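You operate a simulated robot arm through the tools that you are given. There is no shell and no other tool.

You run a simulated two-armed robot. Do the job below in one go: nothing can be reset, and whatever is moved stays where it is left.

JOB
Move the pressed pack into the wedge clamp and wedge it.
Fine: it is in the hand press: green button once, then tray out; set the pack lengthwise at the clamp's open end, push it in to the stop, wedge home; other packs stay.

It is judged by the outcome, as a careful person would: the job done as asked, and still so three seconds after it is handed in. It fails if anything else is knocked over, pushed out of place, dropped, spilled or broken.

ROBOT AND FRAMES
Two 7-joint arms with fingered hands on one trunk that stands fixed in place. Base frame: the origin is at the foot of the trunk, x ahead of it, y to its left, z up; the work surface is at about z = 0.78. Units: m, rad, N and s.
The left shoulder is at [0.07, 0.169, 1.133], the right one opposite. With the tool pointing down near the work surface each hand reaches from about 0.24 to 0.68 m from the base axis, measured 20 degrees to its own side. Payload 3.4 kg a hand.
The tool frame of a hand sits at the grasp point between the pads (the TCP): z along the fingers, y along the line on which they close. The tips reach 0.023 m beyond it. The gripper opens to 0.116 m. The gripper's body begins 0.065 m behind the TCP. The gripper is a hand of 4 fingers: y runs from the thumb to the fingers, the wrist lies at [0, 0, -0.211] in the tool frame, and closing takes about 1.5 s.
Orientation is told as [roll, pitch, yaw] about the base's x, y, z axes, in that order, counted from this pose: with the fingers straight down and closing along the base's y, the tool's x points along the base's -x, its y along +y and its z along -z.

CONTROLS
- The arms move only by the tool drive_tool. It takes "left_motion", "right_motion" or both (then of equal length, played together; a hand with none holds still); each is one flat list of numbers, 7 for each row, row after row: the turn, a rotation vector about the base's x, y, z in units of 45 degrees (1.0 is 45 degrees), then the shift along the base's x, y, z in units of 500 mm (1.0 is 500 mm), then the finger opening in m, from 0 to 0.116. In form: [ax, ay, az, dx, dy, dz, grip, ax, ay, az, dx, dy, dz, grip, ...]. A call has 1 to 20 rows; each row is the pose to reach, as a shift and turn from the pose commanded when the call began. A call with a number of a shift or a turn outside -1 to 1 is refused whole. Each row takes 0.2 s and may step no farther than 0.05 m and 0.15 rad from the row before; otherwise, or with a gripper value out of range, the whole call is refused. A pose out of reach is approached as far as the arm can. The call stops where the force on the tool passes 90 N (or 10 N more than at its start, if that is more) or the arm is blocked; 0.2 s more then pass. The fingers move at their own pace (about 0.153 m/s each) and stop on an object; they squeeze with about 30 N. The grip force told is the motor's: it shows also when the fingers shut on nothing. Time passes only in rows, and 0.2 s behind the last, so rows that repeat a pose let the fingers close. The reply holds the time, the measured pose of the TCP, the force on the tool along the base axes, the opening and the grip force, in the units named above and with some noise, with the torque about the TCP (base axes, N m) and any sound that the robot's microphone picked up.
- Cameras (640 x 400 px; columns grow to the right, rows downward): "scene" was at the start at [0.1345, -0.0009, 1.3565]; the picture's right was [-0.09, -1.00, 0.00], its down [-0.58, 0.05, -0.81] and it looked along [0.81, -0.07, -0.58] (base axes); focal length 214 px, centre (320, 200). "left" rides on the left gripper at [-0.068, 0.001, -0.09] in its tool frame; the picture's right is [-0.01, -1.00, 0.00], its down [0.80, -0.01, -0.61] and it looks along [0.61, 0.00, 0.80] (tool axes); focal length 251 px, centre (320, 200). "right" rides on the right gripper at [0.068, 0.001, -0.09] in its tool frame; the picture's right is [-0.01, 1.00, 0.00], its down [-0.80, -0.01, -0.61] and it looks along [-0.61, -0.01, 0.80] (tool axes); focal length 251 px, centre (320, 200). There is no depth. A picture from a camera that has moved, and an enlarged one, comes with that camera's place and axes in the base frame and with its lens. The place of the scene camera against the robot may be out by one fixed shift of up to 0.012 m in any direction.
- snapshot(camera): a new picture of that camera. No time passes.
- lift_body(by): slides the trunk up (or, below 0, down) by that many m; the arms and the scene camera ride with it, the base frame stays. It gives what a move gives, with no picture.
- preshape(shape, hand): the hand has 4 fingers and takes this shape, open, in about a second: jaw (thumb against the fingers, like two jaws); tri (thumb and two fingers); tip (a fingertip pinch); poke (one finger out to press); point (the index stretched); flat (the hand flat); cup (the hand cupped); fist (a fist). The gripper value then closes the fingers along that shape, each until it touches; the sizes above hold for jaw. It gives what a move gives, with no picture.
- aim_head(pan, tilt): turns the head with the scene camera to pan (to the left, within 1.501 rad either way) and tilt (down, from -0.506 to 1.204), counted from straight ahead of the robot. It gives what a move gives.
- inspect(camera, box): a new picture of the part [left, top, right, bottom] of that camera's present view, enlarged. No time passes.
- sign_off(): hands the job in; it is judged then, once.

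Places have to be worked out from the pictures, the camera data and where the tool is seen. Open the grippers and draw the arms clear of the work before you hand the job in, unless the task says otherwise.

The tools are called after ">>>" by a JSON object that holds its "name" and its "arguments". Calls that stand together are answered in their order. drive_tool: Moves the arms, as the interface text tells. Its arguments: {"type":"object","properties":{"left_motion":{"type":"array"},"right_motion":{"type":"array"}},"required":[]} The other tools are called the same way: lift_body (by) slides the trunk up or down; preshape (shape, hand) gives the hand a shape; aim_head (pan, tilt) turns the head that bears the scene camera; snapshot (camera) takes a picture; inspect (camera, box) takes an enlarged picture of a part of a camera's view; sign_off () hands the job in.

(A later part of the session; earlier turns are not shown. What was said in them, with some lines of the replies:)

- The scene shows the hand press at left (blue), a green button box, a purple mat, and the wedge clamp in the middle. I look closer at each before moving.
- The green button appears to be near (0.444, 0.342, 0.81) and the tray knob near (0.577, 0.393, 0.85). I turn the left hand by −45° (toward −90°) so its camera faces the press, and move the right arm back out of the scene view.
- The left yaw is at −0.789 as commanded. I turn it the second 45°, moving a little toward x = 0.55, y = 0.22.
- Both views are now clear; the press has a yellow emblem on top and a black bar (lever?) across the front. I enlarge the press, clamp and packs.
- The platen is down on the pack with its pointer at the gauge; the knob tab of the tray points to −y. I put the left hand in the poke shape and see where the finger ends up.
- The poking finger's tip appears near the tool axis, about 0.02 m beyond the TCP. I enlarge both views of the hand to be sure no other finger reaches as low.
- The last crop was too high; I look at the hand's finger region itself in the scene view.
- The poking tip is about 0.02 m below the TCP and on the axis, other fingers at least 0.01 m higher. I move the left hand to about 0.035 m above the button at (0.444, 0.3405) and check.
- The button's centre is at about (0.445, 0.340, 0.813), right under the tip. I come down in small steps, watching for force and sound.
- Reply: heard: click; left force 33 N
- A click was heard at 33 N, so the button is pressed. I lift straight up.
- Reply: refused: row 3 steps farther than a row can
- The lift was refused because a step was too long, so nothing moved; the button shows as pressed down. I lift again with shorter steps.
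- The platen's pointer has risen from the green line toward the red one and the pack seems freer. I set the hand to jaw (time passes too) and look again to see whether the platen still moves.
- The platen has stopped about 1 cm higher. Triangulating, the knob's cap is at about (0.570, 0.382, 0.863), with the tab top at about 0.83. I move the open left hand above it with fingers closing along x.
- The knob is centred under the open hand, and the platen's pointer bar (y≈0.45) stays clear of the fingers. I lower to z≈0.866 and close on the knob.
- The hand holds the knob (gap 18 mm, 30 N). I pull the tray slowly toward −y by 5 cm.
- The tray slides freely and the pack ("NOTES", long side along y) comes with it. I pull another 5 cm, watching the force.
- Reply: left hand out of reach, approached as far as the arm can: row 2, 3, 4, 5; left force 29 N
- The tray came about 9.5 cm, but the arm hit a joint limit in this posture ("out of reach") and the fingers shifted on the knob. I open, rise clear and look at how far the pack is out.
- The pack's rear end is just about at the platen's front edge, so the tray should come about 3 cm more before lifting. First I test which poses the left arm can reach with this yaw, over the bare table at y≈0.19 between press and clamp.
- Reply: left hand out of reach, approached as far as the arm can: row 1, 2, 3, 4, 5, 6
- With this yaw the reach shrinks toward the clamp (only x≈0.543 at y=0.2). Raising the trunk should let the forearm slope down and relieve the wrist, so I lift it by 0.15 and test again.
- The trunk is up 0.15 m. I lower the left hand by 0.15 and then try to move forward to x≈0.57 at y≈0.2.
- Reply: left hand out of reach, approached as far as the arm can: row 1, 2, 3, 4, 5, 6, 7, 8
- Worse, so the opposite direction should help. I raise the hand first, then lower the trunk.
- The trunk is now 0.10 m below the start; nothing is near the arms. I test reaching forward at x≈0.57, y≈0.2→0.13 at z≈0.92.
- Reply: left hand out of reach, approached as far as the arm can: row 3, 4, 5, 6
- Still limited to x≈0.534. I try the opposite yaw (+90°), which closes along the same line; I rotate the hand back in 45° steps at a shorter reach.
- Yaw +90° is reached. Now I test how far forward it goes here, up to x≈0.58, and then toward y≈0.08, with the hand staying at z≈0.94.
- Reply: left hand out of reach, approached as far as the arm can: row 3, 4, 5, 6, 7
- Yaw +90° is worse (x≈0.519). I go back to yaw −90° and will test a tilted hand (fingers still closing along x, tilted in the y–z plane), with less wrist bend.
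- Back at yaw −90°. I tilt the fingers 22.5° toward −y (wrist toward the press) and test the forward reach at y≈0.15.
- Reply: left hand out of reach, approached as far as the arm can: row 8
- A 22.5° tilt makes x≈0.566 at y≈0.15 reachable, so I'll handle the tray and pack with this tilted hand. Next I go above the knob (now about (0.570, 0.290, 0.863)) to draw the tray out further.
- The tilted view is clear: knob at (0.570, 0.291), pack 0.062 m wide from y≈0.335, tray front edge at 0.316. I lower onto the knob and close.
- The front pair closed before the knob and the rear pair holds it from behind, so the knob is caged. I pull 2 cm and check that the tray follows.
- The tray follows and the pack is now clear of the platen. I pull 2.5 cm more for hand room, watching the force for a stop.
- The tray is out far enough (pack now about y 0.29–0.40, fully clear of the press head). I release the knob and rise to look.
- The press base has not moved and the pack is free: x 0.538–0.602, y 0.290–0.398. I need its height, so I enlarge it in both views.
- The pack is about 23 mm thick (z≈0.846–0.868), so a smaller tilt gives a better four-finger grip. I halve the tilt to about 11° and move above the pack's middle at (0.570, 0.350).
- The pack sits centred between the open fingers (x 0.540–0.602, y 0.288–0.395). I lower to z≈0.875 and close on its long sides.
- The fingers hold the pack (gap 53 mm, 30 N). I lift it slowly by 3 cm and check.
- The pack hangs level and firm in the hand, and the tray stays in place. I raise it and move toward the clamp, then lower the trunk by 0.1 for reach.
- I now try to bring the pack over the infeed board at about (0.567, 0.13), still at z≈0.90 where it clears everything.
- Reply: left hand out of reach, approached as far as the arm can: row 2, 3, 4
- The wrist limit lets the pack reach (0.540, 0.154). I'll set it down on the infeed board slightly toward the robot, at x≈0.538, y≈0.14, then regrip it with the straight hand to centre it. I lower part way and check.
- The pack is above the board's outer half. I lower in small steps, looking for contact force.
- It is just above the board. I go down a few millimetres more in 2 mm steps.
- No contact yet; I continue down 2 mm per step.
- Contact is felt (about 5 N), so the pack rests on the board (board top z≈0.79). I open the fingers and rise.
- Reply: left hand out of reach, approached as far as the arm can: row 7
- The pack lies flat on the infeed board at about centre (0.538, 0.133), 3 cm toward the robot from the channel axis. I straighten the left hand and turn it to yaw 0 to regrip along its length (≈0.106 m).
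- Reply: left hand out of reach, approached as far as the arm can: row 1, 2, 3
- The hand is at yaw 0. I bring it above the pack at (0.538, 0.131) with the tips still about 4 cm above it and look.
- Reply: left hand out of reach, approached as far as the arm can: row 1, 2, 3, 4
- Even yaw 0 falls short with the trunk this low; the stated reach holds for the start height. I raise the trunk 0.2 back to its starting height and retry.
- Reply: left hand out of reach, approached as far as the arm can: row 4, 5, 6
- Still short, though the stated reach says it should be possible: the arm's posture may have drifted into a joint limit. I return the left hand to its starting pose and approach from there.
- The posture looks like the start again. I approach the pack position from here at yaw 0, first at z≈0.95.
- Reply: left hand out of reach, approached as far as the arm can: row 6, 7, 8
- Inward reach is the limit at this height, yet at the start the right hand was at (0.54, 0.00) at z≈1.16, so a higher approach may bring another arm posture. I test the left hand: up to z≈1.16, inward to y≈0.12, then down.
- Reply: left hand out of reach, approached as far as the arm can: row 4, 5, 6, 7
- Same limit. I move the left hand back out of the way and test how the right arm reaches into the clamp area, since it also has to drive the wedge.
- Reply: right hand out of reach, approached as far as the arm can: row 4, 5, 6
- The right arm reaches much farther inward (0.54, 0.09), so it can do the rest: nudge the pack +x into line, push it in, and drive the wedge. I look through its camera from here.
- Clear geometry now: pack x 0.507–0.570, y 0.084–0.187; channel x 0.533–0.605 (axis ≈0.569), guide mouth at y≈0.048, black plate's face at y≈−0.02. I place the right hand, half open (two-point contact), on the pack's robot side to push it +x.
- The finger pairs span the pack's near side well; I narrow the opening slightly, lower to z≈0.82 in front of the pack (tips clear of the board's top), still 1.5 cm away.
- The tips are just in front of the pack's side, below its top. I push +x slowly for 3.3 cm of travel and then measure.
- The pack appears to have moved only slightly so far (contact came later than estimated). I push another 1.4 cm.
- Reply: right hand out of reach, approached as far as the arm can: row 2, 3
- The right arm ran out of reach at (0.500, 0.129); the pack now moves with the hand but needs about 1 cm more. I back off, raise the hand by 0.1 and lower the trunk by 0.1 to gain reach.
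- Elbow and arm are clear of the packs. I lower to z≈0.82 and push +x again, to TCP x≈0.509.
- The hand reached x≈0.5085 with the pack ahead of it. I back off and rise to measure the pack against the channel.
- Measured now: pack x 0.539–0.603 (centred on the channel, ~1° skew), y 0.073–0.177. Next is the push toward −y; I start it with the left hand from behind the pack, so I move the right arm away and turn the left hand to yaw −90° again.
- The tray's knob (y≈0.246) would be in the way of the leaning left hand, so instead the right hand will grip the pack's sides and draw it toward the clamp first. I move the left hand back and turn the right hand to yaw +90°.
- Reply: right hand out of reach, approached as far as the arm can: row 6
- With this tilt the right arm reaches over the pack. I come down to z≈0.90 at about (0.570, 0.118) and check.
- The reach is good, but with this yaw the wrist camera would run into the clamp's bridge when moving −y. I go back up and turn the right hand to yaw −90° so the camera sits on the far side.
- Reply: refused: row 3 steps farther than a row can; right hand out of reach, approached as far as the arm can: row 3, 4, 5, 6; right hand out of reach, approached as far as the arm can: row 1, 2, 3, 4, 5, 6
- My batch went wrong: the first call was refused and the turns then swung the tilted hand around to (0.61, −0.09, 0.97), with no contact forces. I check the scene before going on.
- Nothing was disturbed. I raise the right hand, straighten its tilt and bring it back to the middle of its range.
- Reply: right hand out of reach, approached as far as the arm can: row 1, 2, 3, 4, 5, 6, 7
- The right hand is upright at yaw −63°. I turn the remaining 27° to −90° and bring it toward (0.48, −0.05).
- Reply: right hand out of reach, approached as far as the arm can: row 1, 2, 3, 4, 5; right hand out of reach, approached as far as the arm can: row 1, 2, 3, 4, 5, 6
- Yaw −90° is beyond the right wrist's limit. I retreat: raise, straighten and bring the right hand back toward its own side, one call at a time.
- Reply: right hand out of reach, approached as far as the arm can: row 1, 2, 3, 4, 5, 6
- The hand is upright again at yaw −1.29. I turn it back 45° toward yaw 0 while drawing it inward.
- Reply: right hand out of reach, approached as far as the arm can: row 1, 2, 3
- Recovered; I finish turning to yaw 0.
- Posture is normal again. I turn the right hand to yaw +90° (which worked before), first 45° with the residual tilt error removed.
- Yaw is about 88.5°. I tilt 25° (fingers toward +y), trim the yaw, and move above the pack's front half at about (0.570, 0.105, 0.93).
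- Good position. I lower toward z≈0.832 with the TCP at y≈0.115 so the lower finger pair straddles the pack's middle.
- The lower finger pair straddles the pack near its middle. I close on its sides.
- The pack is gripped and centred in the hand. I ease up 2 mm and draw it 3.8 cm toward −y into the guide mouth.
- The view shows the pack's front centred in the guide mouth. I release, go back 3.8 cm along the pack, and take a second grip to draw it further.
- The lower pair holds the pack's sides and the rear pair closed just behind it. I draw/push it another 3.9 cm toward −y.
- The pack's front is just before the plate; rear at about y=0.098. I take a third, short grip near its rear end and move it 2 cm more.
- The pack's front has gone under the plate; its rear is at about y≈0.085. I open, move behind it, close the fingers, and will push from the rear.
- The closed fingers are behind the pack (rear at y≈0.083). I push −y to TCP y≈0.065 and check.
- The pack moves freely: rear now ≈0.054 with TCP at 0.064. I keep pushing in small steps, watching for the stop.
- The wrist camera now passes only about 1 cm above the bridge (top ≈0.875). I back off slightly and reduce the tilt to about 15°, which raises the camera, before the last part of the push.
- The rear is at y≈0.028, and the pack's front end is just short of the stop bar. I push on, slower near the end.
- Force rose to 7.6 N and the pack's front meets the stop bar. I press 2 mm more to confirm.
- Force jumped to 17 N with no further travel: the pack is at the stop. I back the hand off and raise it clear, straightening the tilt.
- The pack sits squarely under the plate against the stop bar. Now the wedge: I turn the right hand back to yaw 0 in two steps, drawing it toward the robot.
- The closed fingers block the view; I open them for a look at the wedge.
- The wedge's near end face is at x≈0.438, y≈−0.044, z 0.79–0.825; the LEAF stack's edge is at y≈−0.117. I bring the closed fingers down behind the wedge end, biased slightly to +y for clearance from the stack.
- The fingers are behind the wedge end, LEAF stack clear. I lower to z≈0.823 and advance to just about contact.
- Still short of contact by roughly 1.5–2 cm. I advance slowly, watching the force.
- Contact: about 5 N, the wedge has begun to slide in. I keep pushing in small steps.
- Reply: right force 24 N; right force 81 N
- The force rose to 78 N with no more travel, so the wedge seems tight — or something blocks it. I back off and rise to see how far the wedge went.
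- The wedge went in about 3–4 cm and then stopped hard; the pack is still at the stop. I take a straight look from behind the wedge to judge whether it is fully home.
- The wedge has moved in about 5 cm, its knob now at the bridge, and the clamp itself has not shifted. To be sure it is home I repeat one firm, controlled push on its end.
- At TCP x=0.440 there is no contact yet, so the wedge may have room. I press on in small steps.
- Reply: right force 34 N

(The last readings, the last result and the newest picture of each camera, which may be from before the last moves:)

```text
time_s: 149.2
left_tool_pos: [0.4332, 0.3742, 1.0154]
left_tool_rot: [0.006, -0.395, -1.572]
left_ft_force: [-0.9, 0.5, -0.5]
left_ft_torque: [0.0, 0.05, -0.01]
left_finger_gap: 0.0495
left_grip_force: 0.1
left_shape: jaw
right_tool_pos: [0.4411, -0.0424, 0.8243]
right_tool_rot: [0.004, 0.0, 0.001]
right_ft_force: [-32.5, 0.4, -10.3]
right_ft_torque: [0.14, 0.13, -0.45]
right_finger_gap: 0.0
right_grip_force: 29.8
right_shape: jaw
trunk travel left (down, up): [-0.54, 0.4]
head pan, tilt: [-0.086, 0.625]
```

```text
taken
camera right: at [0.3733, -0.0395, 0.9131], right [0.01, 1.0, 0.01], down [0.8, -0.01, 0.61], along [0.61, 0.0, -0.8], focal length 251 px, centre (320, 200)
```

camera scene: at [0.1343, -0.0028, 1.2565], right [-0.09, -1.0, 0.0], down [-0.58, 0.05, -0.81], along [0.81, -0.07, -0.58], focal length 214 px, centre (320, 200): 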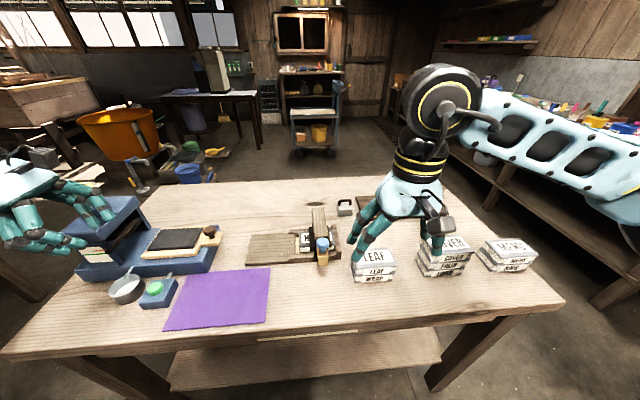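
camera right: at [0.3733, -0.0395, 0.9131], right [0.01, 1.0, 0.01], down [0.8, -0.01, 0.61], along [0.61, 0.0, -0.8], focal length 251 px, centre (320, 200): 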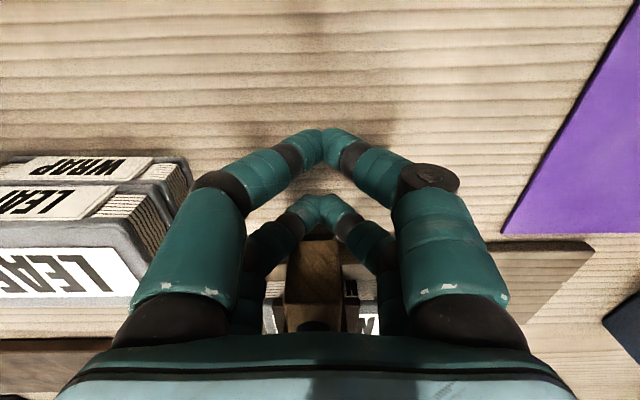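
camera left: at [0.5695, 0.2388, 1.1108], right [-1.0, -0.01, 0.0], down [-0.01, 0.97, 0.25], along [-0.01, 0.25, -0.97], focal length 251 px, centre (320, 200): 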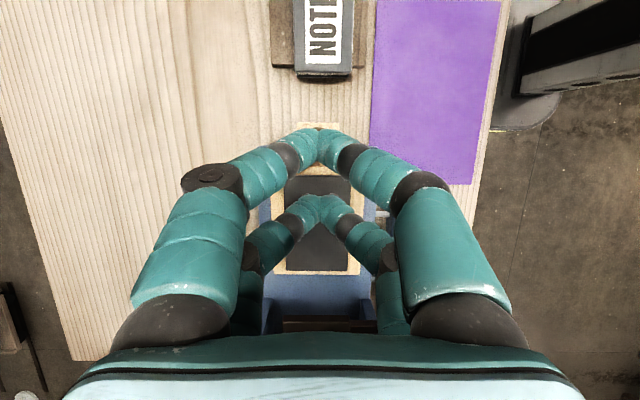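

The wedge meets the same hard stop (x=0.441, force climbing steeply), so it is home. I withdraw the right hand, raise both arms clear and open the grippers.

>>> {"name": "drive_tool", "arguments": {"right_motion": [0, 0, 0, -0.04, 0, 0, 0.0, 0, 0, 0, -0.08, 0, 0.02, 0.0, 0, 0, 0, -0.12, 0, 0.1, 0.0, 0, 0, 0, -0.14, 0, 0.18, 0.0, 0, 0, 0, -0.15, -0.03, 0.26, 0.04, 0, 0, 0, -0.15, -0.1, 0.33, 0.1, 0, 0, 0, -0.13, -0.18, 0.38, 0.116, 0, 0, 0, -0.11, -0.27, 0.42, 0.116, 0, 0, 0, -0.09, -0.36, 0.45, 0.116], "left_motion": [0, 0, 0, 0, 0, 0.02, 0.05, 0, 0, 0, 0, 0, 0.04, 0.07, 0, 0, 0, 0, 0, 0.06, 0.09, 0, 0, 0, 0, 0, 0.08, 0.116, 0, 0, 0, 0, 0, 0.1, 0.116, 0, 0, 0, 0, 0, 0.1, 0.116, 0, 0, 0, 0, 0, 0.1, 0.116, 0, 0, 0, 0, 0, 0.1, 0.116, 0, 0, 0, 0, 0, 0.1, 0.116]}}

>>> {"name": "snapshot", "arguments": {"camera": "scene"}}

>>> {"name": "inspect", "arguments": {"camera": "scene", "box": [270, 200, 350, 270]}}

```text
refused: row 8 steps farther than a row can; nothing moved
```

```text
taken
camera scene: at [0.1285, -0.0011, 1.2569], right [-0.09, -1.0, 0.0], down [-0.58, 0.05, -0.81], along [0.81, -0.07, -0.58], focal length 214 px, centre (320, 200)
```

scene: 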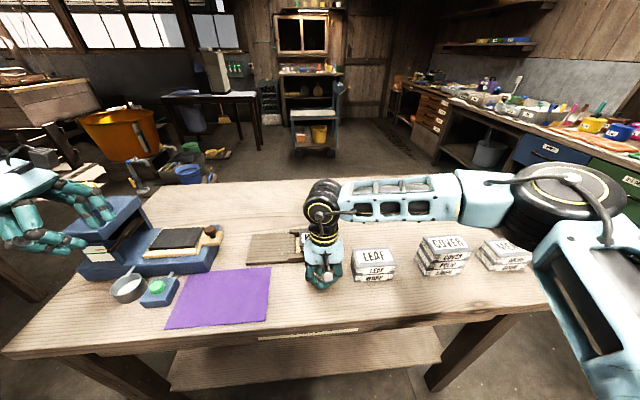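

```text
5.71 times, centred on (310, 235) of scene
camera zoom: at [0.1285, -0.0011, 1.2569], right [-0.09, -1.0, 0.0], down [-0.58, 0.05, -0.81], along [0.81, -0.07, -0.58], focal length 1226 px, centre (377, 0)
```

zoom: 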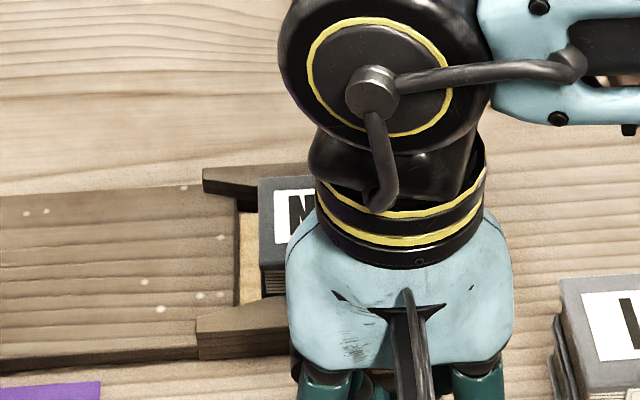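

The retreat was refused for one long step; nothing moved. I repeat it with shorter steps.

>>> {"name": "drive_tool", "arguments": {"right_motion": [0, 0, 0, -0.04, 0, 0, 0.0, 0, 0, 0, -0.08, 0, 0.02, 0.0, 0, 0, 0, -0.12, 0, 0.09, 0.0, 0, 0, 0, -0.14, 0, 0.17, 0.0, 0, 0, 0, -0.15, -0.03, 0.25, 0.04, 0, 0, 0, -0.15, -0.1, 0.3, 0.1, 0, 0, 0, -0.14, -0.17, 0.34, 0.116, 0, 0, 0, -0.12, -0.25, 0.38, 0.116, 0, 0, 0, -0.1, -0.33, 0.41, 0.116], "left_motion": [0, 0, 0, 0, 0, 0.02, 0.05, 0, 0, 0, 0, 0, 0.04, 0.07, 0, 0, 0, 0, 0, 0.06, 0.09, 0, 0, 0, 0, 0, 0.08, 0.116, 0, 0, 0, 0, 0, 0.1, 0.116, 0, 0, 0, 0, 0, 0.1, 0.116, 0, 0, 0, 0, 0, 0.1, 0.116, 0, 0, 0, 0, 0, 0.1, 0.116, 0, 0, 0, 0, 0, 0.1, 0.116]}}

>>> {"name": "snapshot", "arguments": {"camera": "scene"}}

>>> {"name": "inspect", "arguments": {"camera": "scene", "box": [270, 200, 350, 270]}}

```text
time_s: 151.2
left_tool_pos: [0.4355, 0.3735, 1.0636]
left_tool_rot: [0.001, -0.397, -1.57]
left_ft_force: [0.1, 1.1, -0.3]
left_ft_torque: [0.04, -0.03, 0.03]
left_finger_gap: 0.116
left_grip_force: 0.1
left_shape: jaw
right_tool_pos: [0.398, -0.2087, 1.0274]
right_tool_rot: [0.007, -0.001, -0.001]
right_ft_force: [0.7, 0.0, 0.2]
right_ft_torque: [-0.01, 0.02, -0.01]
right_finger_gap: 0.1158
right_grip_force: 0.2
right_shape: jaw
trunk travel left (down, up): [-0.54, 0.4]
head pan, tilt: [-0.086, 0.625]
```

```text
taken
camera scene: at [0.1344, -0.0022, 1.2565], right [-0.09, -1.0, 0.0], down [-0.58, 0.05, -0.81], along [0.81, -0.07, -0.58], focal length 214 px, centre (320, 200)
```

scene: 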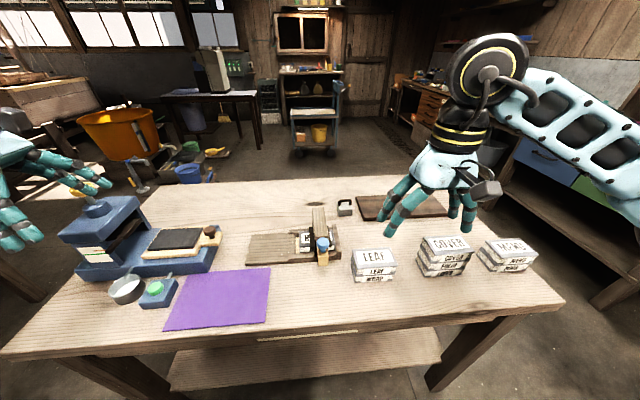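

```text
5.71 times, centred on (310, 235) of scene
camera zoom: at [0.1344, -0.0022, 1.2565], right [-0.09, -1.0, 0.0], down [-0.58, 0.05, -0.81], along [0.81, -0.07, -0.58], focal length 1226 px, centre (377, 0)
```

zoom: 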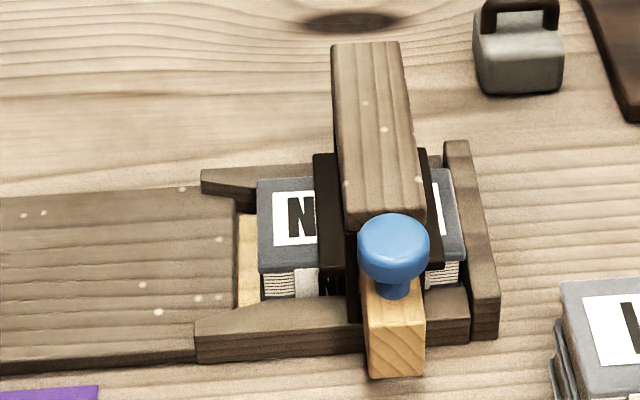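

Final view: the pack lies under the plate against the stop, the wedge is in with its knob at the bridge, and the other packs, bowl, press and weight stand where they were. Both grippers are open and clear, so I hand the job in.

>>> {"name": "sign_off", "arguments": {}}

```text
The job is handed in.
```

The NOTES pack is out of the hand press, in the wedge clamp against the stop, and the wedge is driven home. I handed the job in after a final check of the camera view.

- **Press:** I pressed the green button once (one click), the platen rose about 1 cm, and I drew the tray out about 14 cm by its knob. The tray is still out.
- **Pack:** It went onto the clamp's board lengthwise but about 3 cm off line, because the left arm could not reach further. I nudged it into line, drew it in with three short grips, then pushed it until the force jumped to 17 N with no more travel.
- **Wedge:** It slid in about 5 cm and then stopped hard at 78 N. A second push met the same stop, with the wedge's blue knob at the bridge. I took that as home, but I could not see directly how tightly the plate presses on the pack.
- **One slip:** While I was repositioning the right arm, one batch of moves swung the tilted hand over the clamp. There were no contact forces, and nothing looked moved in the next picture.

The other packs, the bowl, the weight and the press looked unmoved in the final view. Both grippers are open and clear of the work.
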